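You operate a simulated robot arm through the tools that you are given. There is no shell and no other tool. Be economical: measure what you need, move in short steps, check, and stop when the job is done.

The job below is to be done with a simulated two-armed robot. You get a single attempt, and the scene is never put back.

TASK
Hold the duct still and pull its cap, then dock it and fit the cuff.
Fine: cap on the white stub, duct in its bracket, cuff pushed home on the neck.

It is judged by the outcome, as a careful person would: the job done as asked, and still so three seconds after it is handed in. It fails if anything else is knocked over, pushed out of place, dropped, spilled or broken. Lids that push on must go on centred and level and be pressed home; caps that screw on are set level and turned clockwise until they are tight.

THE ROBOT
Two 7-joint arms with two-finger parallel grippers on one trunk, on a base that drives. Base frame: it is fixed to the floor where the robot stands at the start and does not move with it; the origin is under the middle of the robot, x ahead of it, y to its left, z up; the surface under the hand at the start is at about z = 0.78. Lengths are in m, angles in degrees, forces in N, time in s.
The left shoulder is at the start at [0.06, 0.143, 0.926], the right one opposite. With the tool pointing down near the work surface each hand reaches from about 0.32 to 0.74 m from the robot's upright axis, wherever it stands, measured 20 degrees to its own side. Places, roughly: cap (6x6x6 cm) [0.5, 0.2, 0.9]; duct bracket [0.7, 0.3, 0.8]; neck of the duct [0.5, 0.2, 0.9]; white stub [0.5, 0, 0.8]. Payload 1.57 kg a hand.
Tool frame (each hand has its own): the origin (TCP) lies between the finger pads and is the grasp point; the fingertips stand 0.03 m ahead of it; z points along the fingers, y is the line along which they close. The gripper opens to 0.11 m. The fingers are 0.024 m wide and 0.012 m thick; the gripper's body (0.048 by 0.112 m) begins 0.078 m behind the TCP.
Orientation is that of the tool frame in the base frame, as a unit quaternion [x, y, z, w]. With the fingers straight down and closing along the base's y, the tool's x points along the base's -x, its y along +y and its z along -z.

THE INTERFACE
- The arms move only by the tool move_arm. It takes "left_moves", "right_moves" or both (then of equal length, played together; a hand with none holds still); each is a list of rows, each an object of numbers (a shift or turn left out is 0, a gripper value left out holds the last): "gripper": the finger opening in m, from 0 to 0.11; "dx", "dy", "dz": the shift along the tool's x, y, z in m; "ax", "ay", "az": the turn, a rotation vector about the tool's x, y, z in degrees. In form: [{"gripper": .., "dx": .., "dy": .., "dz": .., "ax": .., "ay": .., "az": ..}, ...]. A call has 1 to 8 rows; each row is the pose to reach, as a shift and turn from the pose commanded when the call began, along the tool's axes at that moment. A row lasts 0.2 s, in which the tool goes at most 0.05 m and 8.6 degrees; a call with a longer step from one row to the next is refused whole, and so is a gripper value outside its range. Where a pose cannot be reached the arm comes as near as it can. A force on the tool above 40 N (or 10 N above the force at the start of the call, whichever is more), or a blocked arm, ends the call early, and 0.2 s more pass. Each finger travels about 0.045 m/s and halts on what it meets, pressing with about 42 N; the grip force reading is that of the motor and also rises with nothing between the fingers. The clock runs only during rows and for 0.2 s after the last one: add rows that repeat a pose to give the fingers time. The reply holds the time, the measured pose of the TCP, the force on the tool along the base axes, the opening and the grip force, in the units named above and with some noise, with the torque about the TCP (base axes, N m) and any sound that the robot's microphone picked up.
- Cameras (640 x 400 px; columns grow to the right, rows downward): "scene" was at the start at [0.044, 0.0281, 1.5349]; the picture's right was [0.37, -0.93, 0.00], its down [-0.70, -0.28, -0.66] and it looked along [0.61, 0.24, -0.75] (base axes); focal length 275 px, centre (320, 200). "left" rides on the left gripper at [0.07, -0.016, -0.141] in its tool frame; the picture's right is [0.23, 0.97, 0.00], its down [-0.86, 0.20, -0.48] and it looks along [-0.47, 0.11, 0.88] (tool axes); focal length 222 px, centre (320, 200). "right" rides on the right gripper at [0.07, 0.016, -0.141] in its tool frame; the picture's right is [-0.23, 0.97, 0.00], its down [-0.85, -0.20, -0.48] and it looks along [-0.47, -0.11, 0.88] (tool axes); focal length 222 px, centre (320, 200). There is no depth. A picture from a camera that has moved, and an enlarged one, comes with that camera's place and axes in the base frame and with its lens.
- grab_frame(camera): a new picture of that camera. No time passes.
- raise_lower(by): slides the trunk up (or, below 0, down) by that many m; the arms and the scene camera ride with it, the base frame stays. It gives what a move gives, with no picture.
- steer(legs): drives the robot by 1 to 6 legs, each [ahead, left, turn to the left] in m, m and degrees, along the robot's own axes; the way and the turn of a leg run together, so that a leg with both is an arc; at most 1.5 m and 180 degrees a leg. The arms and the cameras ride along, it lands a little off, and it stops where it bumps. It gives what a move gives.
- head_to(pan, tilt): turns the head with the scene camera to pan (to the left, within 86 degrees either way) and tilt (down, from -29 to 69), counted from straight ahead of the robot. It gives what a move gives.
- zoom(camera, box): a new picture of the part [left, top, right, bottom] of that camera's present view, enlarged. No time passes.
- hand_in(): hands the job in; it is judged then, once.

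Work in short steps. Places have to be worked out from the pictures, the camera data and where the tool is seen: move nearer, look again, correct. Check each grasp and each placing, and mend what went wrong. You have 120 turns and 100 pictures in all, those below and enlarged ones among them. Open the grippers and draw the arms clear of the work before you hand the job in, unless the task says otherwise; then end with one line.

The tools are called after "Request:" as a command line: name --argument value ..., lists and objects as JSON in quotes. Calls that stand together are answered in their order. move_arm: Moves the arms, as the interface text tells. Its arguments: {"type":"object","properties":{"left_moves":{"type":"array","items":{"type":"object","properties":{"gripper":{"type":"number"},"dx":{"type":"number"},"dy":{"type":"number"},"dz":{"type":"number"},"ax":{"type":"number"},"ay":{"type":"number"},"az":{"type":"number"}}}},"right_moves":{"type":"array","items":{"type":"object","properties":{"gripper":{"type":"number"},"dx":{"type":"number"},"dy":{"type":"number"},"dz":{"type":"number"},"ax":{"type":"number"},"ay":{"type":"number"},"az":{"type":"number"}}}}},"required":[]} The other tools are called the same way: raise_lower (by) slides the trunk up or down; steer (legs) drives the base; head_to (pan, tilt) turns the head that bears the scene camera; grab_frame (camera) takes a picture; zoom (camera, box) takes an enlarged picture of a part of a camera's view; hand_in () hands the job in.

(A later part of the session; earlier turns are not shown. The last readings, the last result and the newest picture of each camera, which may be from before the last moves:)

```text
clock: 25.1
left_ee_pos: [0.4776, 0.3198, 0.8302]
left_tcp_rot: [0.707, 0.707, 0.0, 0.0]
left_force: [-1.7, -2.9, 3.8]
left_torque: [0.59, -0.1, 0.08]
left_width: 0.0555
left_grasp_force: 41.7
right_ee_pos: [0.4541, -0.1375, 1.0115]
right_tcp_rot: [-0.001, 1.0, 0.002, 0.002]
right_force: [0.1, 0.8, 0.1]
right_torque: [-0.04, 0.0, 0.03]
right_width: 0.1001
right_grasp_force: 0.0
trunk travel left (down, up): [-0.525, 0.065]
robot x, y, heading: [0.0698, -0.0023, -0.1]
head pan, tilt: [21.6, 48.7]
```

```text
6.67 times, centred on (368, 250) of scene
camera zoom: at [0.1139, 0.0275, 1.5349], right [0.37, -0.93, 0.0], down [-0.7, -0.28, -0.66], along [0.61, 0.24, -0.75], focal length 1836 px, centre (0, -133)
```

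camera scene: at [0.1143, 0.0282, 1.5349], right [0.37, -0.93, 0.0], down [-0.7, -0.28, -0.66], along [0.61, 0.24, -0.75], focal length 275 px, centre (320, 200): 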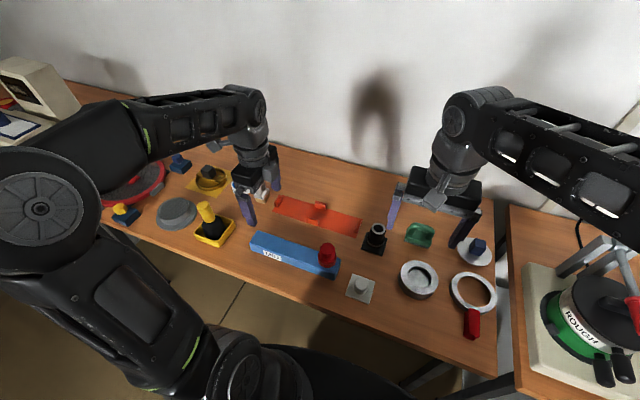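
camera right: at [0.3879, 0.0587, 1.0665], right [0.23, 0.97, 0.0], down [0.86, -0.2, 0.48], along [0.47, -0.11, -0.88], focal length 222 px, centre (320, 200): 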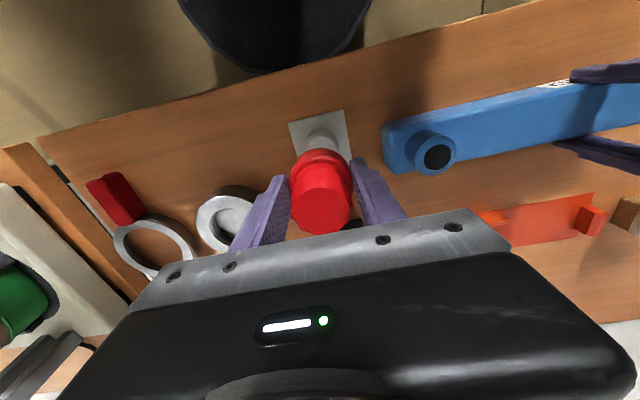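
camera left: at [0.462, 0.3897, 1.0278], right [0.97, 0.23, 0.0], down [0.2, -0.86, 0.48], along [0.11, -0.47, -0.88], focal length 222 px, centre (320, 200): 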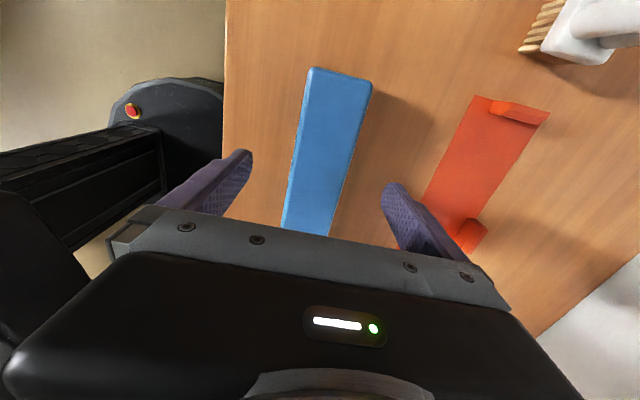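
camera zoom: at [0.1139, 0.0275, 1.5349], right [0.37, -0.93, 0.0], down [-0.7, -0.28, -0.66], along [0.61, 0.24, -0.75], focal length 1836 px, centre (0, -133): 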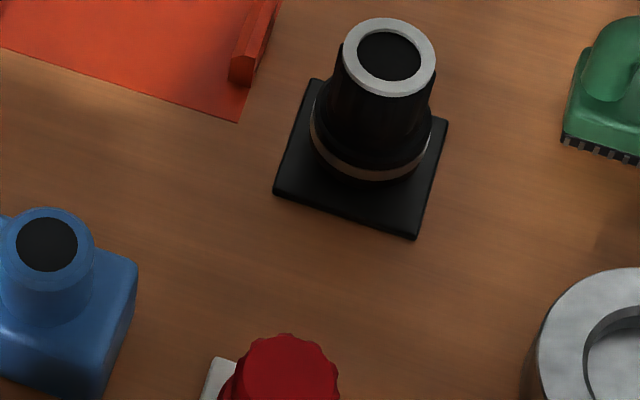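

The bracket centre works out to about (0.6585, 0.258), and its middle tabs span y≈0.237–0.276. I'll regrip nearer the duct's middle, at y≈0.294, to cut the tipping torque while staying clear of those tabs.

Request:
move_arm --left_moves '[{"gripper": 0.075}, {"gripper": 0.085}, {"gripper": 0.085, "dx": -0.014}, {"gripper": 0.085, "dx": -0.0275}, {"gripper": 0.06, "dx": -0.0275}, {"gripper": 0.03, "dx": -0.0275}, {"gripper": 0.03, "dx": -0.0275}, {"gripper": 0.03, "dx": -0.0275}]'

Request:
move_arm --left_moves '[{"dz": -0.01}, {"dz": -0.03}, {"dz": -0.06}, {"dz": -0.06}]'

Request:
zoom --camera "scene" --box '[230, 170, 390, 270]'

Request:
grab_frame --camera "left"

```text
clock: 26.9
left_ee_pos: [0.4775, 0.2931, 0.8288]
left_tcp_rot: [0.707, 0.707, 0.0, 0.0]
left_force: [-0.3, -1.7, 0.5]
left_torque: [0.01, -0.1, 0.07]
left_width: 0.0555
left_grasp_force: 33.5
right_ee_pos: [0.4549, -0.1371, 1.0114]
right_tcp_rot: [0.001, 1.0, 0.001, 0.002]
right_force: [0.3, 0.4, -0.2]
right_torque: [0.03, 0.01, 0.03]
right_width: 0.1099
right_grasp_force: 0.1
trunk travel left (down, up): [-0.525, 0.065]
robot x, y, heading: [0.0697, -0.0036, -0.1]
head pan, tilt: [21.6, 48.7]
```

```text
clock: 27.9
left_ee_pos: [0.4802, 0.2923, 0.8912]
left_tcp_rot: [0.707, 0.707, 0.0, 0.0]
left_force: [0.4, 0.0, -3.3]
left_torque: [0.14, -0.02, 0.0]
left_width: 0.0555
left_grasp_force: 41.9
right_ee_pos: [0.4564, -0.137, 1.012]
right_tcp_rot: [0.0, 1.0, 0.001, 0.002]
right_force: [1.1, 0.5, -0.3]
right_torque: [-0.01, 0.03, -0.04]
right_width: 0.1102
right_grasp_force: 0.0
trunk travel left (down, up): [-0.525, 0.065]
robot x, y, heading: [0.0724, -0.0036, 0.1]
head pan, tilt: [21.6, 48.7]
```

```text
4.00 times, centred on (310, 220) of scene
camera zoom: at [0.1146, 0.0282, 1.5349], right [0.37, -0.93, 0.0], down [-0.7, -0.28, -0.66], along [0.61, 0.24, -0.75], focal length 1101 px, centre (360, 120)
```

zoom: 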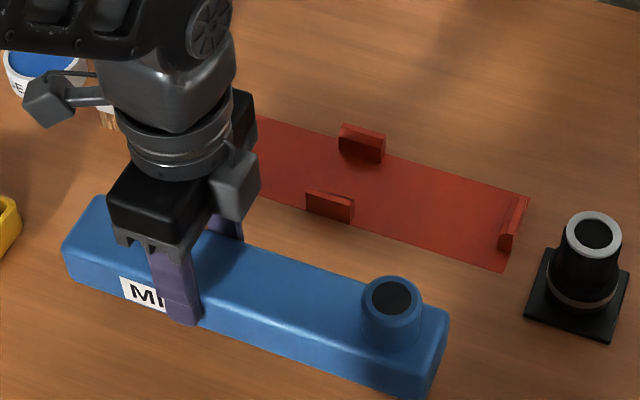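

```text
62 pictures are left
camera left: at [0.4631, 0.3622, 1.0321], right [0.97, 0.23, 0.0], down [0.2, -0.86, 0.48], along [0.11, -0.47, -0.88], focal length 222 px, centre (320, 200)
```

left: 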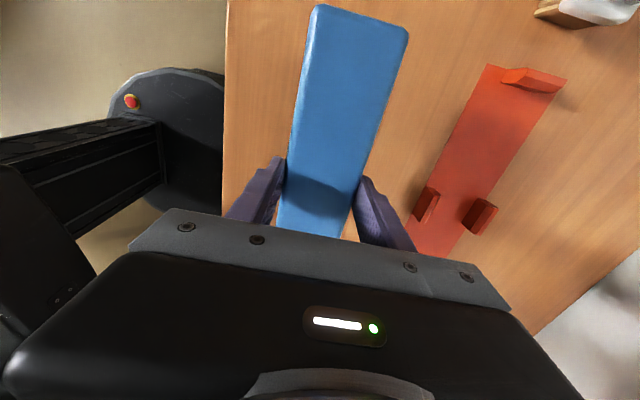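

The duct is lifted level. Moving it +x over the bracket with a little extra height.

Request:
move_arm --left_moves '[{"dz": -0.015, "dy": 0.02}, {"dz": -0.015, "dy": 0.06}, {"dz": -0.015, "dy": 0.1}, {"dz": -0.015, "dy": 0.14}, {"dz": -0.015, "dy": 0.17}, {"dz": -0.015, "dy": 0.18, "dx": 0.001}, {"dz": -0.015, "dy": 0.18, "dx": 0.001}]'

Request:
zoom --camera "scene" --box '[230, 130, 390, 230]'

Request:
grab_frame --camera "left"

Request:
grab_frame --camera "right"

```text
clock: 29.5
left_ee_pos: [0.6606, 0.2952, 0.9045]
left_tcp_rot: [0.707, 0.707, 0.0, 0.0]
left_force: [-0.7, 0.0, -3.5]
left_torque: [0.1, 0.02, 0.0]
left_width: 0.0554
left_grasp_force: 41.6
right_ee_pos: [0.4547, -0.1367, 1.0109]
right_tcp_rot: [-0.001, 1.0, 0.002, 0.003]
right_force: [0.6, 0.4, -0.7]
right_torque: [0.0, 0.01, 0.0]
right_width: 0.11
right_grasp_force: 0.1
trunk travel left (down, up): [-0.525, 0.065]
robot x, y, heading: [0.0671, 0.0016, 0.1]
head pan, tilt: [21.6, 48.7]
```

```text
4.00 times, centred on (310, 180) of scene
camera zoom: at [0.1144, 0.0281, 1.5349], right [0.37, -0.93, 0.0], down [-0.7, -0.28, -0.66], along [0.61, 0.24, -0.75], focal length 1101 px, centre (360, 280)
```

zoom: 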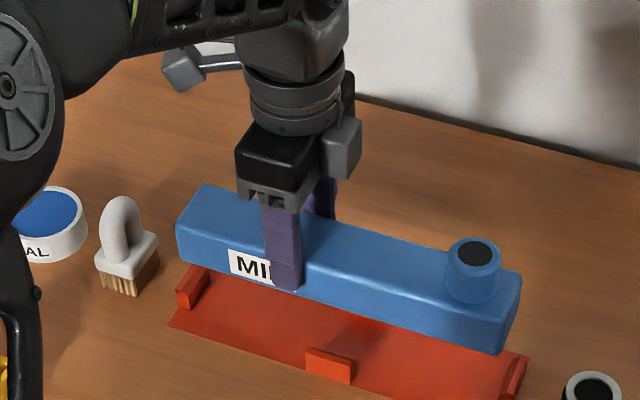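

```text
60 pictures are left
camera left: at [0.6433, 0.3638, 1.0461], right [0.97, 0.23, 0.0], down [0.2, -0.86, 0.48], along [0.11, -0.47, -0.88], focal length 222 px, centre (320, 200)
```

left: 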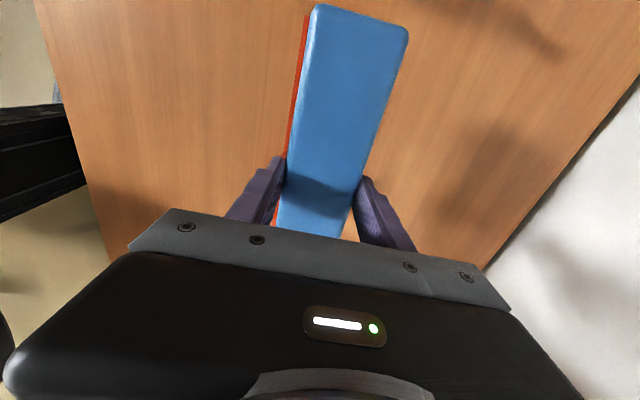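

```text
59 pictures are left
camera right: at [0.3843, -0.1206, 1.1519], right [0.23, 0.97, 0.0], down [0.85, -0.2, 0.48], along [0.47, -0.11, -0.88], focal length 222 px, centre (320, 200)
```

right: 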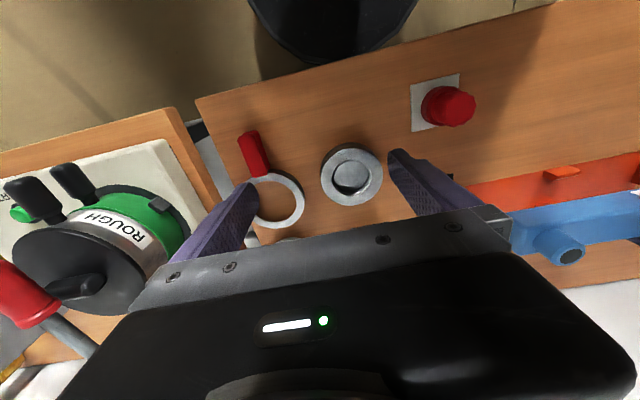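

Over the bracket, which I estimate is centred at x≈0.660 with the hand at 0.6606. I'll lower to just above the tabs and recheck alignment.

Request:
move_arm --left_moves '[{"dz": 0.015}, {"dz": 0.03}, {"dz": 0.035}, {"dz": 0.035}]'

Request:
zoom --camera "scene" --box '[260, 176, 388, 256]'

Request:
zoom --camera "left" --box '[240, 0, 440, 125]'

```text
clock: 30.5
left_ee_pos: [0.6598, 0.2943, 0.8695]
left_tcp_rot: [0.707, 0.707, 0.0, 0.0]
left_force: [-0.4, 0.1, -3.2]
left_torque: [0.13, 0.02, -0.01]
left_width: 0.0553
left_grasp_force: 42.2
right_ee_pos: [0.4553, -0.1371, 1.0121]
right_tcp_rot: [0.0, 1.0, 0.003, 0.002]
right_force: [-0.1, 0.7, -0.5]
right_torque: [-0.02, 0.0, 0.04]
right_width: 0.11
right_grasp_force: 0.2
trunk travel left (down, up): [-0.525, 0.065]
robot x, y, heading: [0.0669, -0.0028, 0.1]
head pan, tilt: [21.6, 48.7]
```

```text
5.00 times, centred on (324, 216) of scene
camera zoom: at [0.1144, 0.0281, 1.5349], right [0.37, -0.93, 0.0], down [-0.7, -0.28, -0.66], along [0.61, 0.24, -0.75], focal length 1377 px, centre (300, 120)
```

zoom: 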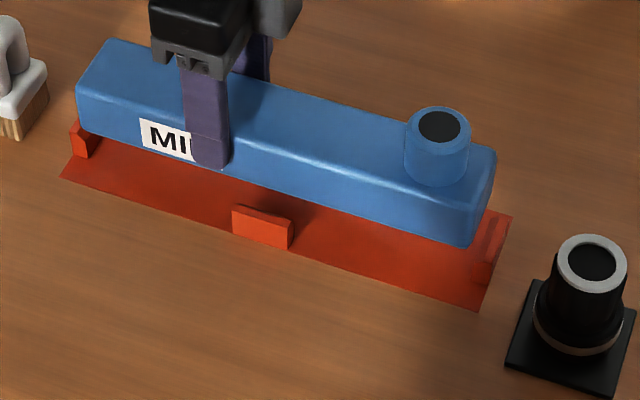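

```text
3.20 times, centred on (340, 62) of left
camera zoom: at [0.6428, 0.3636, 1.011], right [0.97, 0.23, 0.0], down [0.2, -0.86, 0.48], along [0.11, -0.47, -0.88], focal length 711 px, centre (256, 640)
```

zoom: 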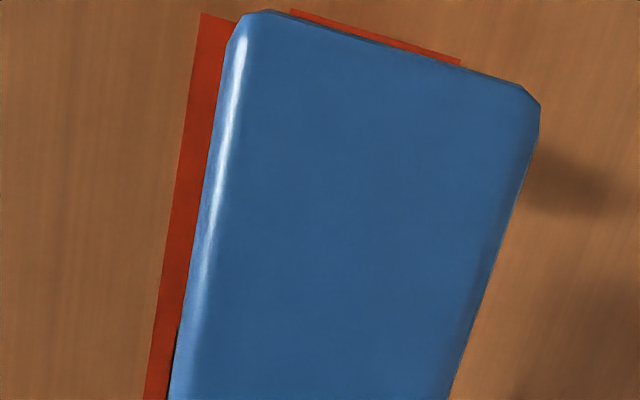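

Duct and bracket agree in y (centres ≈0.258). In x I'll shift −2 mm, then lower slowly into the bracket, watching force.

Request:
move_arm --left_moves '[{"dy": -0.002, "dz": 0.005}, {"dy": -0.002, "dz": 0.012}, {"dy": -0.002, "dz": 0.018}, {"dy": -0.002, "dz": 0.024}, {"dy": -0.002, "dz": 0.029}, {"dy": -0.002, "dz": 0.033}]'

Request:
zoom --camera "scene" --box '[260, 176, 388, 256]'

```text
clock: 31.9
left_ee_pos: [0.6572, 0.2944, 0.8367]
left_tcp_rot: [0.707, 0.707, 0.001, 0.001]
left_force: [6.2, 0.4, -0.1]
left_torque: [0.02, -0.23, 0.22]
left_width: 0.0555
left_grasp_force: 42.6
right_ee_pos: [0.4566, -0.1371, 1.0117]
right_tcp_rot: [0.0, 1.0, 0.002, 0.003]
right_force: [0.1, -0.7, -0.3]
right_torque: [0.01, 0.0, -0.01]
right_width: 0.1101
right_grasp_force: 0.1
trunk travel left (down, up): [-0.525, 0.065]
robot x, y, heading: [0.0673, 0.001, -0.2]
head pan, tilt: [21.6, 48.7]
```

```text
5.00 times, centred on (324, 216) of scene
camera zoom: at [0.1151, 0.028, 1.5349], right [0.37, -0.93, 0.0], down [-0.7, -0.28, -0.66], along [0.61, 0.24, -0.75], focal length 1377 px, centre (300, 120)
```

zoom: 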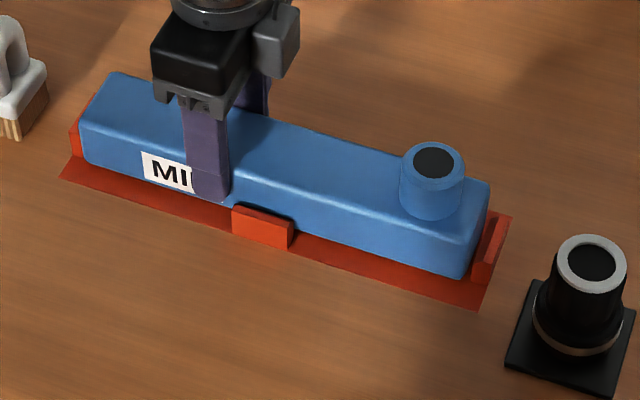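

The duct is entering the bracket, rubbing lightly on the near tab (6 N in +x). Easing +1.5 mm in x and lowering on.

Request:
move_arm --left_moves '[{"dy": 0.0015, "dz": 0.0}, {"dy": 0.0015, "dz": 0.003}, {"dy": 0.0015, "dz": 0.006}, {"dy": 0.0015, "dz": 0.009}]'

Request:
zoom --camera "scene" --box '[260, 176, 388, 256]'

```text
clock: 32.9
left_ee_pos: [0.6586, 0.2952, 0.8297]
left_tcp_rot: [0.707, 0.707, 0.0, 0.001]
left_force: [-0.8, 1.9, 16.5]
left_torque: [-0.9, 0.53, -0.12]
left_width: 0.0556
left_grasp_force: 42.2
right_ee_pos: [0.4532, -0.136, 1.0136]
right_tcp_rot: [-0.001, 1.0, 0.002, 0.004]
right_force: [0.0, -0.6, -0.5]
right_torque: [0.01, -0.02, -0.02]
right_width: 0.1102
right_grasp_force: 0.1
trunk travel left (down, up): [-0.525, 0.065]
robot x, y, heading: [0.0709, 0.0016, 0.1]
head pan, tilt: [21.6, 48.7]
```

```text
5.00 times, centred on (324, 216) of scene
camera zoom: at [0.1127, 0.0276, 1.5353], right [0.37, -0.93, 0.0], down [-0.7, -0.28, -0.66], along [0.61, 0.24, -0.75], focal length 1377 px, centre (300, 120)
```

zoom: 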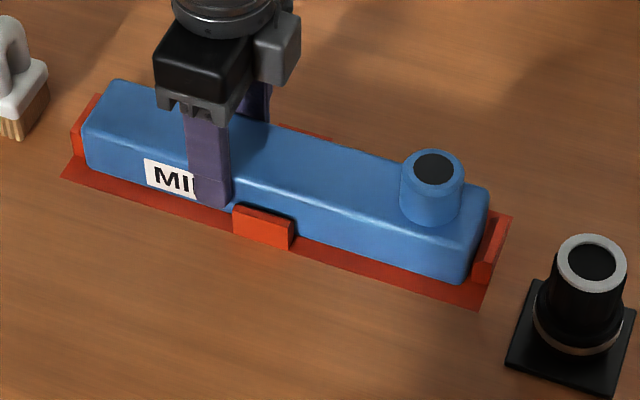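

The duct is seated flat in its bracket (16 N down). The left hand keeps holding it while the right goes above the cuff at about (0.618, 0.043).

Request:
move_arm --right_moves '[{"dx": -0.03, "dy": 0.03}, {"dx": -0.06, "dy": 0.06}, {"dx": -0.09, "dy": 0.09}, {"dx": -0.12, "dy": 0.12}, {"dx": -0.15, "dy": 0.15}, {"dx": -0.163, "dy": 0.18}, {"dx": -0.163, "dy": 0.18, "dz": 0.03}, {"dx": -0.163, "dy": 0.18, "dz": 0.03}]'

Request:
grab_frame --camera "right"

Request:
zoom --camera "scene" --box '[290, 170, 450, 270]'

```text
clock: 34.7
left_ee_pos: [0.6577, 0.2948, 0.8293]
left_tcp_rot: [0.707, 0.707, 0.003, 0.001]
left_force: [5.1, 4.5, 28.7]
left_torque: [0.1, 0.1, -0.03]
left_width: 0.0557
left_grasp_force: 41.8
right_ee_pos: [0.6198, 0.0441, 0.9857]
right_tcp_rot: [0.0, 1.0, 0.001, 0.003]
right_force: [-0.2, 0.6, 0.1]
right_torque: [0.01, 0.0, 0.01]
right_width: 0.11
right_grasp_force: 0.1
trunk travel left (down, up): [-0.525, 0.065]
robot x, y, heading: [0.0681, 0.0003, 0.1]
head pan, tilt: [21.6, 48.7]
```

```text
54 pictures are left
camera right: at [0.5486, 0.061, 1.1257], right [0.23, 0.97, 0.01], down [0.85, -0.2, 0.48], along [0.47, -0.11, -0.88], focal length 222 px, centre (320, 200)
```

right: 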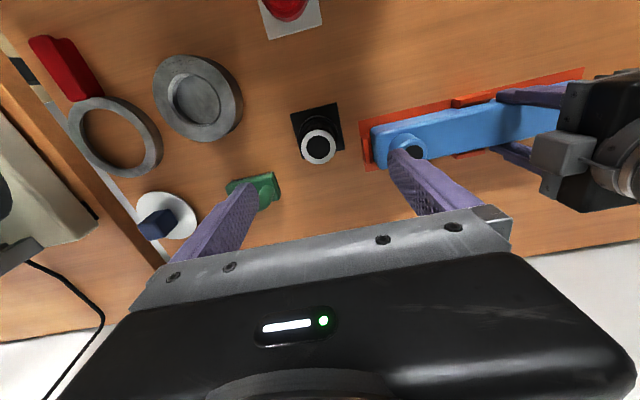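

```text
4.00 times, centred on (370, 220) of scene
camera zoom: at [0.1121, 0.0272, 1.5351], right [0.37, -0.93, 0.0], down [-0.7, -0.28, -0.66], along [0.61, 0.24, -0.75], focal length 1101 px, centre (120, 120)
```

zoom: 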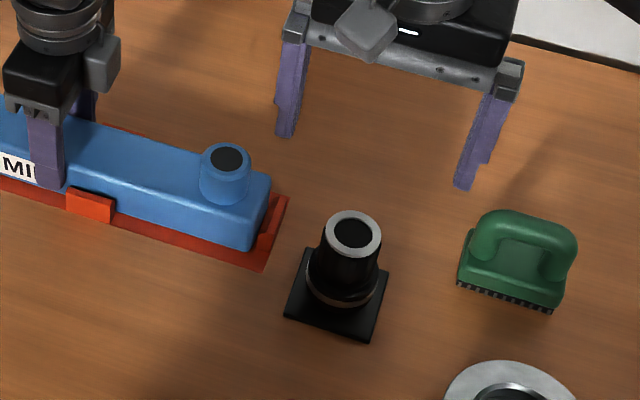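

Cuff confirmed at about (0.617, 0.0435). I'll narrow the opening to 0.085 so the finger clears the bracket end, ease the left hand's push by 1.5 mm, and descend partway.

Request:
move_arm --right_moves '[{"gripper": 0.095}, {"gripper": 0.085, "dx": 0.0015}, {"gripper": 0.085, "dx": 0.0015, "dz": 0.03}, {"gripper": 0.085, "dx": 0.0015, "dz": 0.06}, {"gripper": 0.085, "dx": 0.0015, "dz": 0.085}, {"gripper": 0.085, "dx": 0.0015, "dz": 0.085}]' --left_moves '[{"dz": -0.0005}, {"dz": -0.001}, {"dz": -0.0015}, {"dz": -0.0015}, {"dz": -0.0015}, {"dz": -0.0015}]'

Request:
grab_frame --camera "right"

Request:
zoom --camera "scene" --box '[290, 170, 450, 270]'

```text
clock: 36.1
left_ee_pos: [0.6585, 0.295, 0.8301]
left_tcp_rot: [0.707, 0.707, 0.0, 0.0]
left_force: [7.8, 5.2, 15.7]
left_torque: [0.52, -0.32, -0.03]
left_width: 0.0555
left_grasp_force: 42.4
right_ee_pos: [0.6187, 0.0442, 0.8997]
right_tcp_rot: [0.0, 1.0, 0.002, 0.003]
right_force: [0.0, 0.1, 0.0]
right_torque: [0.0, -0.01, 0.01]
right_width: 0.0848
right_grasp_force: 0.1
trunk travel left (down, up): [-0.525, 0.065]
robot x, y, heading: [0.0742, 0.0004, -0.2]
head pan, tilt: [21.6, 48.7]
```

```text
52 pictures are left
camera right: at [0.5479, 0.0611, 1.0402], right [0.23, 0.97, 0.01], down [0.85, -0.2, 0.48], along [0.47, -0.11, -0.88], focal length 222 px, centre (320, 200)
```

right: 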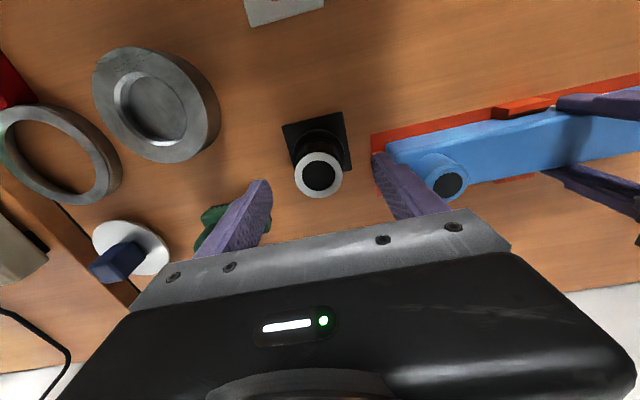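

```text
4.00 times, centred on (370, 220) of scene
camera zoom: at [0.1135, 0.0279, 1.5349], right [0.37, -0.93, 0.0], down [-0.7, -0.28, -0.66], along [0.61, 0.24, -0.75], focal length 1101 px, centre (120, 120)
```

zoom: 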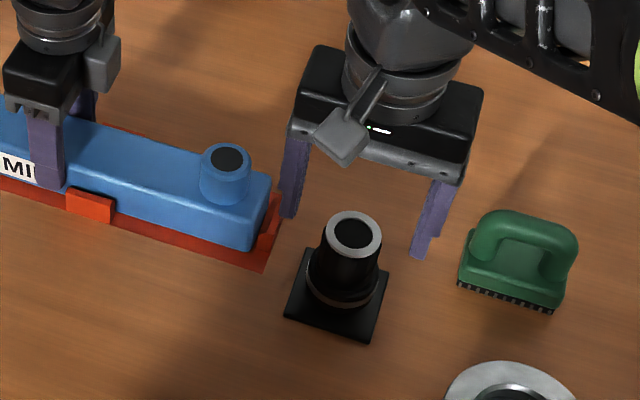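

Still centred. Descending to z≈0.843 and closing on the cuff.

Request:
move_arm --right_moves '[{"dx": 0.001, "dz": 0.03}, {"dx": 0.001, "dz": 0.057}, {"dx": 0.001, "dz": 0.057, "gripper": 0.065}, {"dx": 0.001, "dz": 0.057, "gripper": 0.05}, {"dx": 0.001, "dz": 0.057, "gripper": 0.03}, {"dx": 0.001, "dz": 0.057, "gripper": 0.02}, {"dx": 0.001, "dz": 0.057, "gripper": 0.02}, {"dx": 0.001, "dz": 0.057, "gripper": 0.02}]'

Request:
zoom --camera "scene" --box '[330, 190, 426, 250]'

Request:
zoom --camera "right" --box '[220, 100, 420, 225]'

```text
clock: 37.9
left_ee_pos: [0.6566, 0.2942, 0.8298]
left_tcp_rot: [0.707, 0.708, 0.0, 0.0]
left_force: [5.4, 6.8, 10.1]
left_torque: [-0.4, -0.16, 0.04]
left_width: 0.0556
left_grasp_force: 42.0
right_ee_pos: [0.6164, 0.0438, 0.8432]
right_tcp_rot: [0.0, 1.0, 0.0, 0.003]
right_force: [0.5, -9.1, -0.3]
right_torque: [-0.34, -0.01, -0.04]
right_width: 0.0527
right_grasp_force: 42.6
trunk travel left (down, up): [-0.525, 0.065]
robot x, y, heading: [0.0724, 0.0017, -0.0]
head pan, tilt: [21.6, 48.7]
```

```text
6.67 times, centred on (378, 220) of scene
camera zoom: at [0.1137, 0.0275, 1.5349], right [0.37, -0.93, 0.0], down [-0.7, -0.28, -0.66], along [0.61, 0.24, -0.75], focal length 1836 px, centre (-67, 67)
```

zoom: 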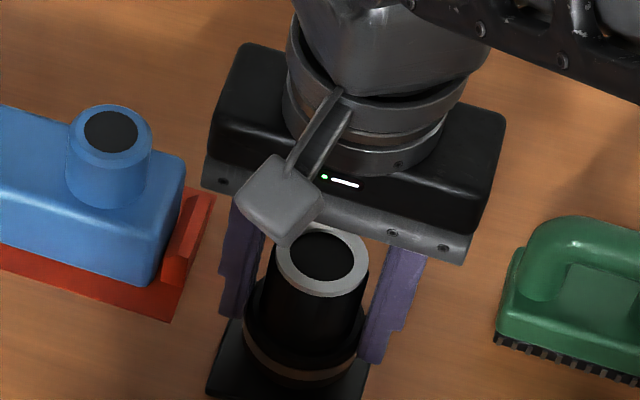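

```text
3.20 times, centred on (320, 162) of right
camera zoom: at [0.5459, 0.0599, 0.9831], right [0.23, 0.97, 0.0], down [0.85, -0.2, 0.48], along [0.47, -0.11, -0.88], focal length 711 px, centre (320, 320)
```

zoom: 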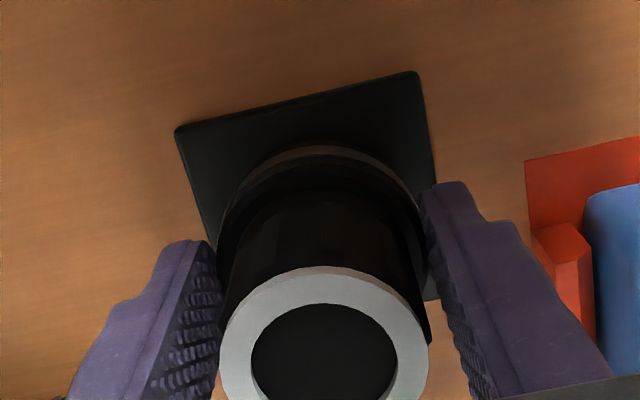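

The fingertips grip the cuff's collar near their tips (0.0527). For a deeper hold I'll reopen slightly, drop 8 mm and close again.

Request:
move_arm --right_moves '[{"gripper": 0.07}, {"gripper": 0.07, "dy": -0.001, "dz": 0.004}, {"gripper": 0.07, "dy": -0.001, "dz": 0.008}, {"gripper": 0.05, "dy": -0.001, "dz": 0.008}, {"gripper": 0.03, "dy": -0.001, "dz": 0.008}, {"gripper": 0.02, "dy": -0.001, "dz": 0.008}, {"gripper": 0.02, "dy": -0.001, "dz": 0.008}]'

Request:
zoom --camera "right" --box '[220, 100, 420, 225]'

```text
clock: 39.5
left_ee_pos: [0.6569, 0.2935, 0.8304]
left_tcp_rot: [0.707, 0.707, 0.0, 0.0]
left_force: [4.4, 4.1, 8.5]
left_torque: [-0.14, -0.09, -0.05]
left_width: 0.0554
left_grasp_force: 42.2
right_ee_pos: [0.6169, 0.0428, 0.8341]
right_tcp_rot: [0.0, 1.0, 0.002, 0.003]
right_force: [-1.4, -2.5, -1.2]
right_torque: [-0.2, 0.02, -0.03]
right_width: 0.0528
right_grasp_force: 40.0
trunk travel left (down, up): [-0.525, 0.065]
robot x, y, heading: [0.0692, 0.004, 0.1]
head pan, tilt: [21.6, 48.7]
```

```text
3.20 times, centred on (320, 162) of right
camera zoom: at [0.5462, 0.0598, 0.9746], right [0.23, 0.97, 0.0], down [0.85, -0.2, 0.48], along [0.47, -0.11, -0.88], focal length 711 px, centre (320, 320)
```

zoom: 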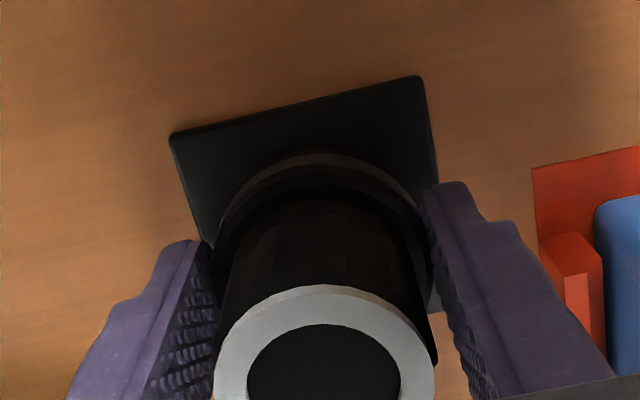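

Same width (0.0528), so the hold is on a straight collar. Lifting the cuff gently.

Request:
move_arm --right_moves '[{"dz": -0.004}, {"dz": -0.01}, {"dz": -0.02}, {"dz": -0.04}, {"dz": -0.07}, {"dz": -0.1}, {"dz": -0.1}]'

Request:
zoom --camera "scene" --box '[290, 170, 450, 270]'

Request:
zoom --camera "right" --box '[220, 60, 520, 248]'

```text
clock: 41.1
left_ee_pos: [0.657, 0.2937, 0.8292]
left_tcp_rot: [0.707, 0.707, 0.0, 0.0]
left_force: [1.1, 3.2, 6.4]
left_torque: [0.08, -0.08, 0.02]
left_width: 0.0556
left_grasp_force: 42.1
right_ee_pos: [0.6171, 0.0441, 0.9354]
right_tcp_rot: [0.0, 1.0, 0.002, 0.003]
right_force: [0.6, -0.2, 0.6]
right_torque: [-0.02, -0.01, -0.01]
right_width: 0.0525
right_grasp_force: 42.4
trunk travel left (down, up): [-0.525, 0.065]
robot x, y, heading: [0.0693, -0.0005, -0.1]
head pan, tilt: [21.6, 48.7]
```

```text
4.00 times, centred on (370, 220) of scene
camera zoom: at [0.1137, 0.028, 1.5349], right [0.37, -0.93, 0.0], down [-0.7, -0.28, -0.66], along [0.61, 0.24, -0.75], focal length 1101 px, centre (120, 120)
```

zoom: 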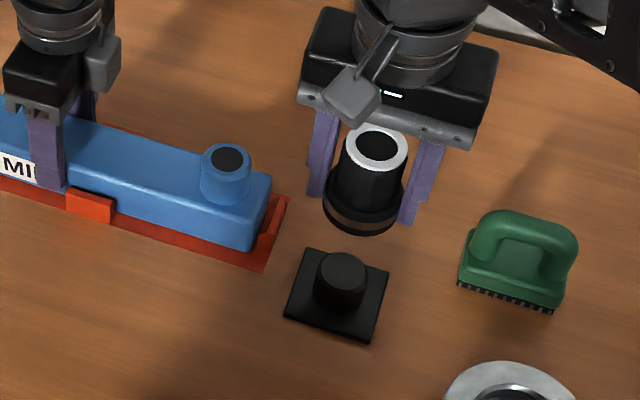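

```text
2.13 times, centred on (370, 154) of right
camera zoom: at [0.5462, 0.0605, 1.0762], right [0.23, 0.97, 0.01], down [0.85, -0.2, 0.48], along [0.47, -0.11, -0.88], focal length 473 px, centre (214, 298)
```

zoom: 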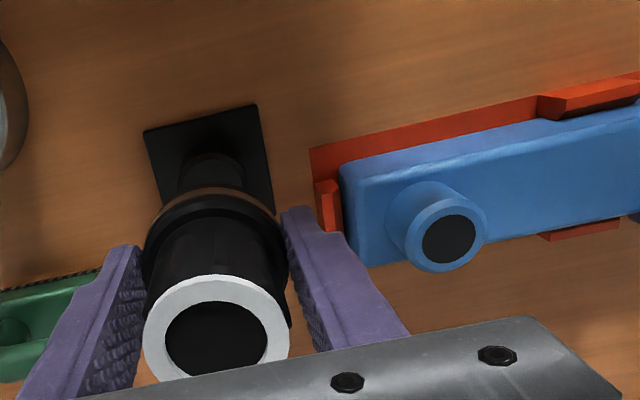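

The cuff is off its peg, held level and hollow. Moving it above the neck, which I estimate at (0.654, 0.151).

Request:
move_arm --right_moves '[{"dz": -0.015}, {"dz": -0.015, "dy": 0.03, "dx": -0.01}, {"dz": -0.015, "dy": 0.06, "dx": -0.025}, {"dz": -0.015, "dy": 0.09, "dx": -0.0375}, {"dz": -0.015, "dy": 0.108, "dx": -0.0375}, {"dz": -0.01, "dy": 0.108, "dx": -0.0375}, {"dz": -0.005, "dy": 0.108, "dx": -0.0375}]'

Request:
zoom --camera "scene" --box '[290, 160, 418, 240]'

Request:
zoom --camera "right" --box '[240, 80, 400, 180]'

Request:
grab_frame --camera "left"

```text
clock: 42.7
left_ee_pos: [0.6587, 0.2953, 0.8301]
left_tcp_rot: [0.707, 0.707, 0.0, 0.0]
left_force: [0.7, -0.2, 5.9]
left_torque: [-0.03, 0.02, 0.06]
left_width: 0.0555
left_grasp_force: 42.1
right_ee_pos: [0.6547, 0.1313, 0.9499]
right_tcp_rot: [0.001, 1.0, 0.003, 0.003]
right_force: [0.3, 0.2, 0.3]
right_torque: [-0.01, 0.01, -0.01]
right_width: 0.0528
right_grasp_force: 42.6
right hand out of reach, approached as far as the arm can: row 5, 6, 7
trunk travel left (down, up): [-0.525, 0.065]
robot x, y, heading: [0.0667, -0.0033, 0.1]
head pan, tilt: [21.6, 48.7]
```

```text
5.00 times, centred on (354, 200) of scene
camera zoom: at [0.1138, 0.0279, 1.5349], right [0.37, -0.93, 0.0], down [-0.7, -0.28, -0.66], along [0.61, 0.24, -0.75], focal length 1377 px, centre (150, 200)
```

zoom: 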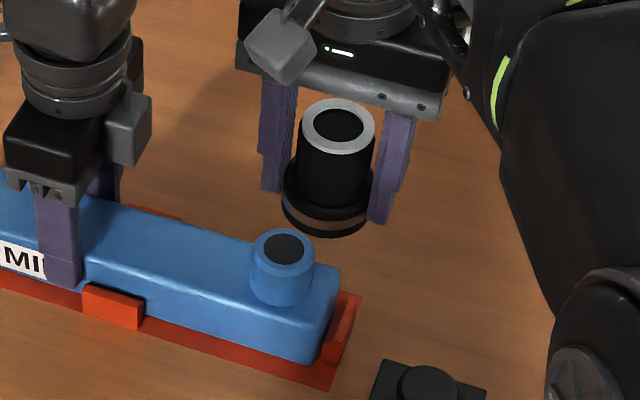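

```text
4.00 times, centred on (320, 130) of right
camera zoom: at [0.5838, 0.1472, 1.0895], right [0.23, 0.97, 0.01], down [0.85, -0.2, 0.48], along [0.47, -0.1, -0.88], focal length 888 px, centre (320, 480)
```

zoom: 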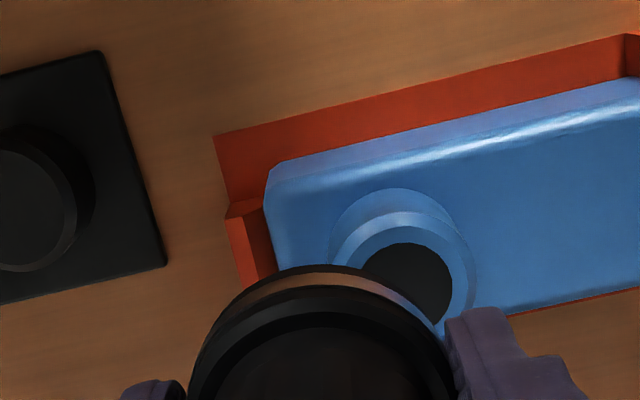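

```text
43 pictures are left
camera left: at [0.641, 0.3634, 0.971], right [0.97, 0.23, 0.0], down [0.2, -0.86, 0.48], along [0.11, -0.47, -0.88], focal length 222 px, centre (320, 200)
```

left: 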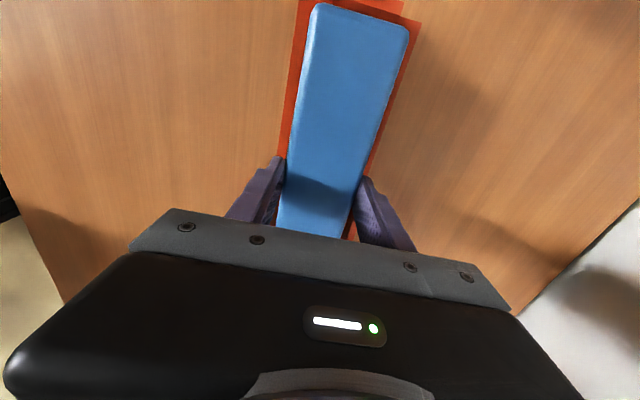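

The right hand runs out of reach at y≈0.13. The duct is docked, so I'll release and raise the left hand, back the right hand off with the cuff, then drive left.

Request:
move_arm --left_moves '[{"gripper": 0.065}, {"gripper": 0.075}, {"gripper": 0.085}, {"gripper": 0.085}, {"gripper": 0.085, "dz": -0.03}, {"gripper": 0.085, "dz": -0.07}, {"gripper": 0.085, "dz": -0.11}, {"gripper": 0.085, "dz": -0.15}]' --right_moves '[{"dz": -0.01}, {"dz": -0.03}, {"dz": -0.05}, {"dz": -0.05, "dy": -0.03}, {"dz": -0.05, "dy": -0.06}, {"dz": -0.05, "dy": -0.09}, {"dz": -0.05, "dy": -0.11}, {"dz": -0.05, "dy": -0.13}]'

Request:
zoom --camera "scene" --box '[230, 150, 430, 275]'

```text
clock: 44.5
left_ee_pos: [0.6566, 0.2947, 0.9809]
left_tcp_rot: [0.707, 0.707, 0.0, 0.0]
left_force: [0.0, -0.1, 0.6]
left_torque: [0.04, -0.02, 0.02]
left_width: 0.0849
left_grasp_force: 0.1
right_ee_pos: [0.6543, 0.0004, 0.9993]
right_tcp_rot: [-0.001, 1.0, 0.002, 0.004]
right_force: [-0.1, -0.9, -1.3]
right_torque: [0.03, 0.02, 0.0]
right_width: 0.0527
right_grasp_force: 42.6
right hand out of reach, approached as far as the arm can: row 1, 2, 3, 4
trunk travel left (down, up): [-0.525, 0.065]
robot x, y, heading: [0.0731, 0.0005, -0.3]
head pan, tilt: [21.6, 48.7]
```

```text
3.20 times, centred on (330, 212) of scene
camera zoom: at [0.1139, 0.0276, 1.5349], right [0.37, -0.93, 0.0], down [-0.7, -0.28, -0.66], along [0.61, 0.24, -0.75], focal length 881 px, centre (288, 160)
```

zoom: 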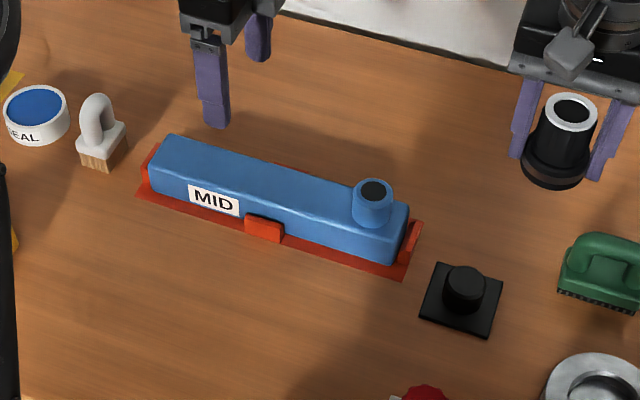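

The duct sits nicely docked. Driving left by 0.13 m.

Request:
steer --legs '[[0, 0.13, 0]]'

Request:
grab_frame --camera "scene"

```text
clock: 45.8
left_ee_pos: [0.6569, 0.4237, 0.9789]
left_tcp_rot: [0.708, 0.707, 0.0, 0.001]
left_force: [-0.3, 0.4, -0.5]
left_torque: [-0.03, 0.0, 0.02]
left_width: 0.0853
left_grasp_force: 0.2
right_ee_pos: [0.6553, 0.1299, 1.0]
right_tcp_rot: [0.0, 1.0, 0.001, 0.002]
right_force: [-0.1, 0.0, -0.6]
right_torque: [-0.03, 0.02, -0.02]
right_width: 0.0529
right_grasp_force: 41.9
trunk travel left (down, up): [-0.525, 0.065]
robot x, y, heading: [0.0731, 0.1279, 0.1]
head pan, tilt: [21.6, 48.7]
```

```text
41 pictures are left
camera scene: at [0.1144, 0.158, 1.5349], right [0.37, -0.93, 0.0], down [-0.7, -0.28, -0.66], along [0.61, 0.24, -0.75], focal length 275 px, centre (320, 200)
```

scene: 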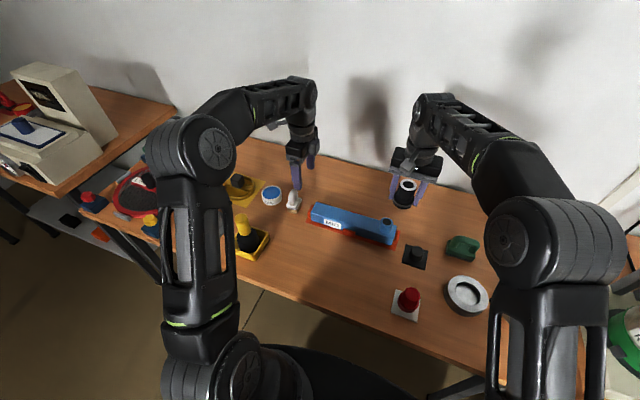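

All clear. I'll bring the left hand back onto the duct to hold it, and the right over the neck.

Request:
move_arm --left_moves '[{"dx": -0.04}, {"dx": -0.08}, {"dx": -0.129}, {"dx": -0.129, "dz": 0.04}, {"dx": -0.129, "dz": 0.08}, {"dx": -0.129, "dz": 0.12}, {"dx": -0.129, "dz": 0.12}]' --right_moves '[{"dy": 0.01}, {"dy": 0.02}, {"dy": 0.02}, {"dy": 0.02}, {"dy": 0.02, "dz": 0.02}, {"dy": 0.02, "dz": 0.04}, {"dy": 0.02, "dz": 0.05}]'

Request:
zoom --camera "scene" --box '[300, 150, 460, 250]'

Request:
zoom --camera "right" --box '[240, 80, 400, 180]'

```text
clock: 47.4
left_ee_pos: [0.6568, 0.2934, 0.8596]
left_tcp_rot: [0.708, 0.706, -0.001, 0.0]
left_force: [-0.8, -0.2, -0.2]
left_torque: [-0.05, 0.0, -0.02]
left_width: 0.0852
left_grasp_force: 0.1
right_ee_pos: [0.6554, 0.1487, 0.949]
right_tcp_rot: [0.0, 1.0, 0.002, 0.003]
right_force: [-0.1, -0.4, -1.2]
right_torque: [0.02, 0.02, -0.01]
right_width: 0.0527
right_grasp_force: 42.1
trunk travel left (down, up): [-0.525, 0.065]
robot x, y, heading: [0.0697, 0.1236, 0.1]
head pan, tilt: [21.6, 48.7]
```

```text
4.00 times, centred on (380, 200) of scene
camera zoom: at [0.1142, 0.1561, 1.535], right [0.37, -0.93, 0.0], down [-0.7, -0.28, -0.66], along [0.61, 0.24, -0.75], focal length 1101 px, centre (80, 200)
```

zoom: 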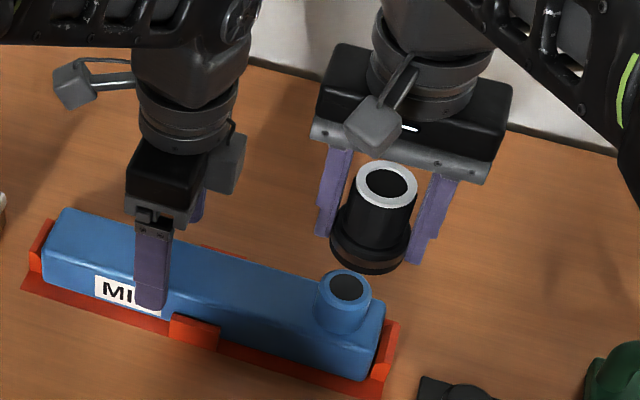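

```text
4.00 times, centred on (320, 130) of right
camera zoom: at [0.5842, 0.1646, 1.0892], right [0.23, 0.97, 0.01], down [0.85, -0.2, 0.48], along [0.47, -0.11, -0.88], focal length 888 px, centre (320, 480)
```

zoom: 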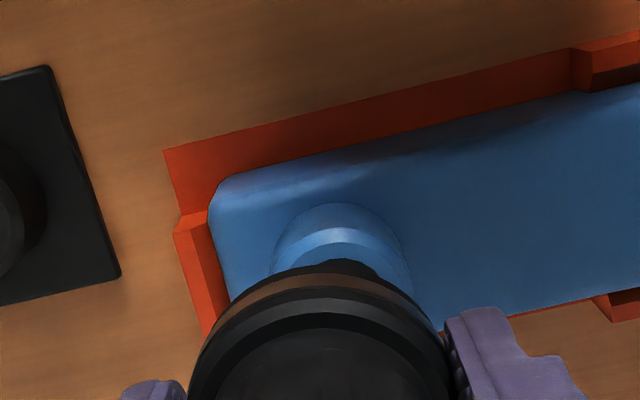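

The neck appears about 5–6 mm further toward +y, matching the dead-reckoned (0.655, 0.154). Correcting that while the left hand lowers and grips the duct.

Request:
move_arm --left_moves '[{"dz": 0.015}, {"dz": 0.028}, {"dz": 0.028, "gripper": 0.07}, {"dz": 0.028, "gripper": 0.055}, {"dz": 0.028, "gripper": 0.04}, {"dz": 0.028, "gripper": 0.03}, {"dz": 0.028, "gripper": 0.03}]' --right_moves '[{"dy": 0.003}, {"dy": 0.0055}, {"dy": 0.0055}, {"dy": 0.0055}, {"dy": 0.0055, "dz": 0.01}, {"dy": 0.0055, "dz": 0.015}, {"dy": 0.0055, "dz": 0.018}]'

Request:
zoom --camera "scene" --box '[360, 190, 424, 230]'

Request:
zoom --camera "right" --box '[240, 80, 400, 180]'

```text
clock: 49.0
left_ee_pos: [0.6574, 0.2949, 0.8323]
left_tcp_rot: [0.707, 0.707, 0.0, 0.001]
left_force: [5.3, -0.6, -0.2]
left_torque: [-0.07, -0.17, 0.11]
left_width: 0.0557
left_grasp_force: 40.0
right_ee_pos: [0.6554, 0.1552, 0.9308]
right_tcp_rot: [0.0, 1.0, 0.002, 0.003]
right_force: [0.2, 0.2, -0.9]
right_torque: [-0.01, 0.0, -0.01]
right_width: 0.0526
right_grasp_force: 41.5
trunk travel left (down, up): [-0.525, 0.065]
robot x, y, heading: [0.0681, 0.1311, 0.0]
head pan, tilt: [21.6, 48.7]
```

```text
10.00 times, centred on (392, 210) of scene
camera zoom: at [0.1149, 0.1563, 1.5349], right [0.37, -0.93, 0.0], down [-0.7, -0.28, -0.66], along [0.61, 0.24, -0.75], focal length 2754 px, centre (-400, 100)
```

zoom: 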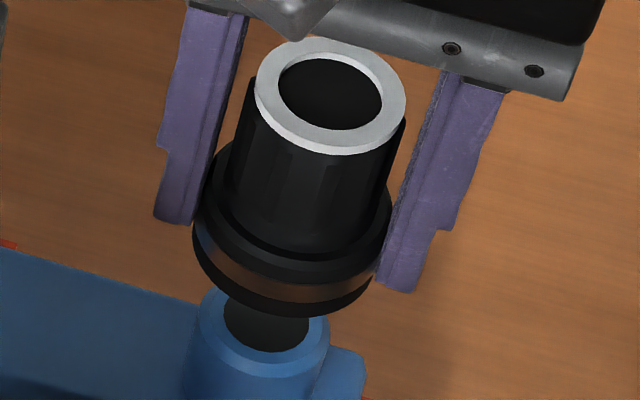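

```text
4.00 times, centred on (320, 130) of right
camera zoom: at [0.5848, 0.1713, 1.0715], right [0.23, 0.97, 0.0], down [0.85, -0.2, 0.48], along [0.47, -0.11, -0.88], focal length 888 px, centre (320, 480)
```

zoom: 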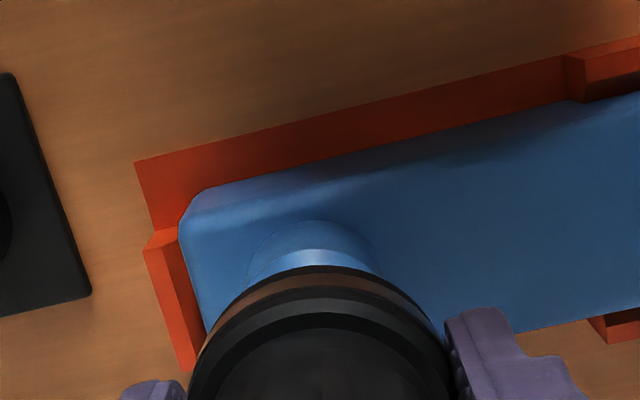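

Both views agree: the neck is about 2 mm toward −x and 0.8 mm toward −y. Correcting that and lowering onto the neck.

Request:
move_arm --right_moves '[{"dx": 0.002, "dy": -0.0008, "dz": 0.004}, {"dx": 0.002, "dy": -0.0008, "dz": 0.008}, {"dx": 0.002, "dy": -0.0008, "dz": 0.012}, {"dx": 0.002, "dy": -0.0008, "dz": 0.016}, {"dx": 0.002, "dy": -0.0008, "dz": 0.019}]'

Request:
zoom --camera "scene" --box '[360, 190, 424, 230]'

Request:
zoom --camera "right" --box '[240, 80, 400, 180]'

```text
clock: 50.2
left_ee_pos: [0.6579, 0.2929, 0.832]
left_tcp_rot: [0.708, 0.706, 0.0, 0.001]
left_force: [6.4, 0.1, 2.2]
left_torque: [-0.07, -0.19, 0.11]
left_width: 0.0555
left_grasp_force: 41.8
right_ee_pos: [0.6545, 0.1531, 0.913]
right_tcp_rot: [-0.001, 1.0, 0.001, 0.002]
right_force: [-0.3, -0.6, 0.3]
right_torque: [0.03, -0.02, 0.03]
right_width: 0.0526
right_grasp_force: 41.9
trunk travel left (down, up): [-0.525, 0.065]
robot x, y, heading: [0.0682, 0.1302, 0.1]
head pan, tilt: [21.6, 48.7]
```

```text
10.00 times, centred on (392, 210) of scene
camera zoom: at [0.115, 0.1563, 1.5349], right [0.37, -0.93, 0.0], down [-0.7, -0.28, -0.66], along [0.61, 0.24, -0.75], focal length 2754 px, centre (-400, 100)
```

zoom: 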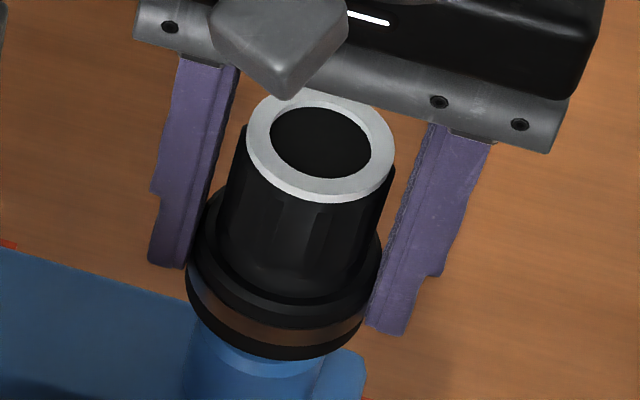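

```text
4.00 times, centred on (320, 130) of right
camera zoom: at [0.5835, 0.17, 1.0531], right [0.23, 0.97, 0.0], down [0.85, -0.2, 0.48], along [0.47, -0.11, -0.88], focal length 888 px, centre (320, 480)
```

zoom: 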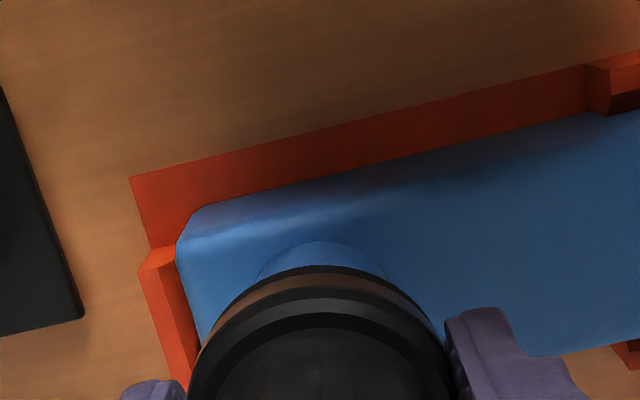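

Well centred in the right view, with no contact yet. Continuing down.

Request:
move_arm --right_moves '[{"dz": 0.003}, {"dz": 0.006}, {"dz": 0.009}, {"dz": 0.012}]'

Request:
zoom --camera "scene" --box '[360, 190, 424, 230]'

```text
clock: 51.2
left_ee_pos: [0.6587, 0.2935, 0.8314]
left_tcp_rot: [0.707, 0.707, 0.0, 0.0]
left_force: [7.1, 0.7, 2.8]
left_torque: [0.01, -0.2, 0.06]
left_width: 0.0555
left_grasp_force: 41.3
right_ee_pos: [0.6542, 0.1545, 0.9018]
right_tcp_rot: [0.0, 1.0, 0.001, 0.002]
right_force: [-0.5, 0.0, -0.3]
right_torque: [-0.01, -0.02, 0.01]
right_width: 0.0526
right_grasp_force: 42.2
trunk travel left (down, up): [-0.525, 0.065]
robot x, y, heading: [0.0693, 0.1279, -0.3]
head pan, tilt: [21.6, 48.7]
```

```text
10.00 times, centred on (392, 210) of scene
camera zoom: at [0.115, 0.1562, 1.5349], right [0.37, -0.93, 0.0], down [-0.7, -0.28, -0.66], along [0.61, 0.24, -0.75], focal length 2754 px, centre (-400, 100)
```

zoom: 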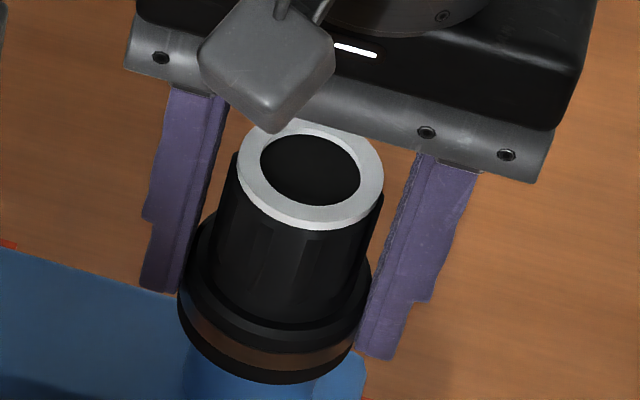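

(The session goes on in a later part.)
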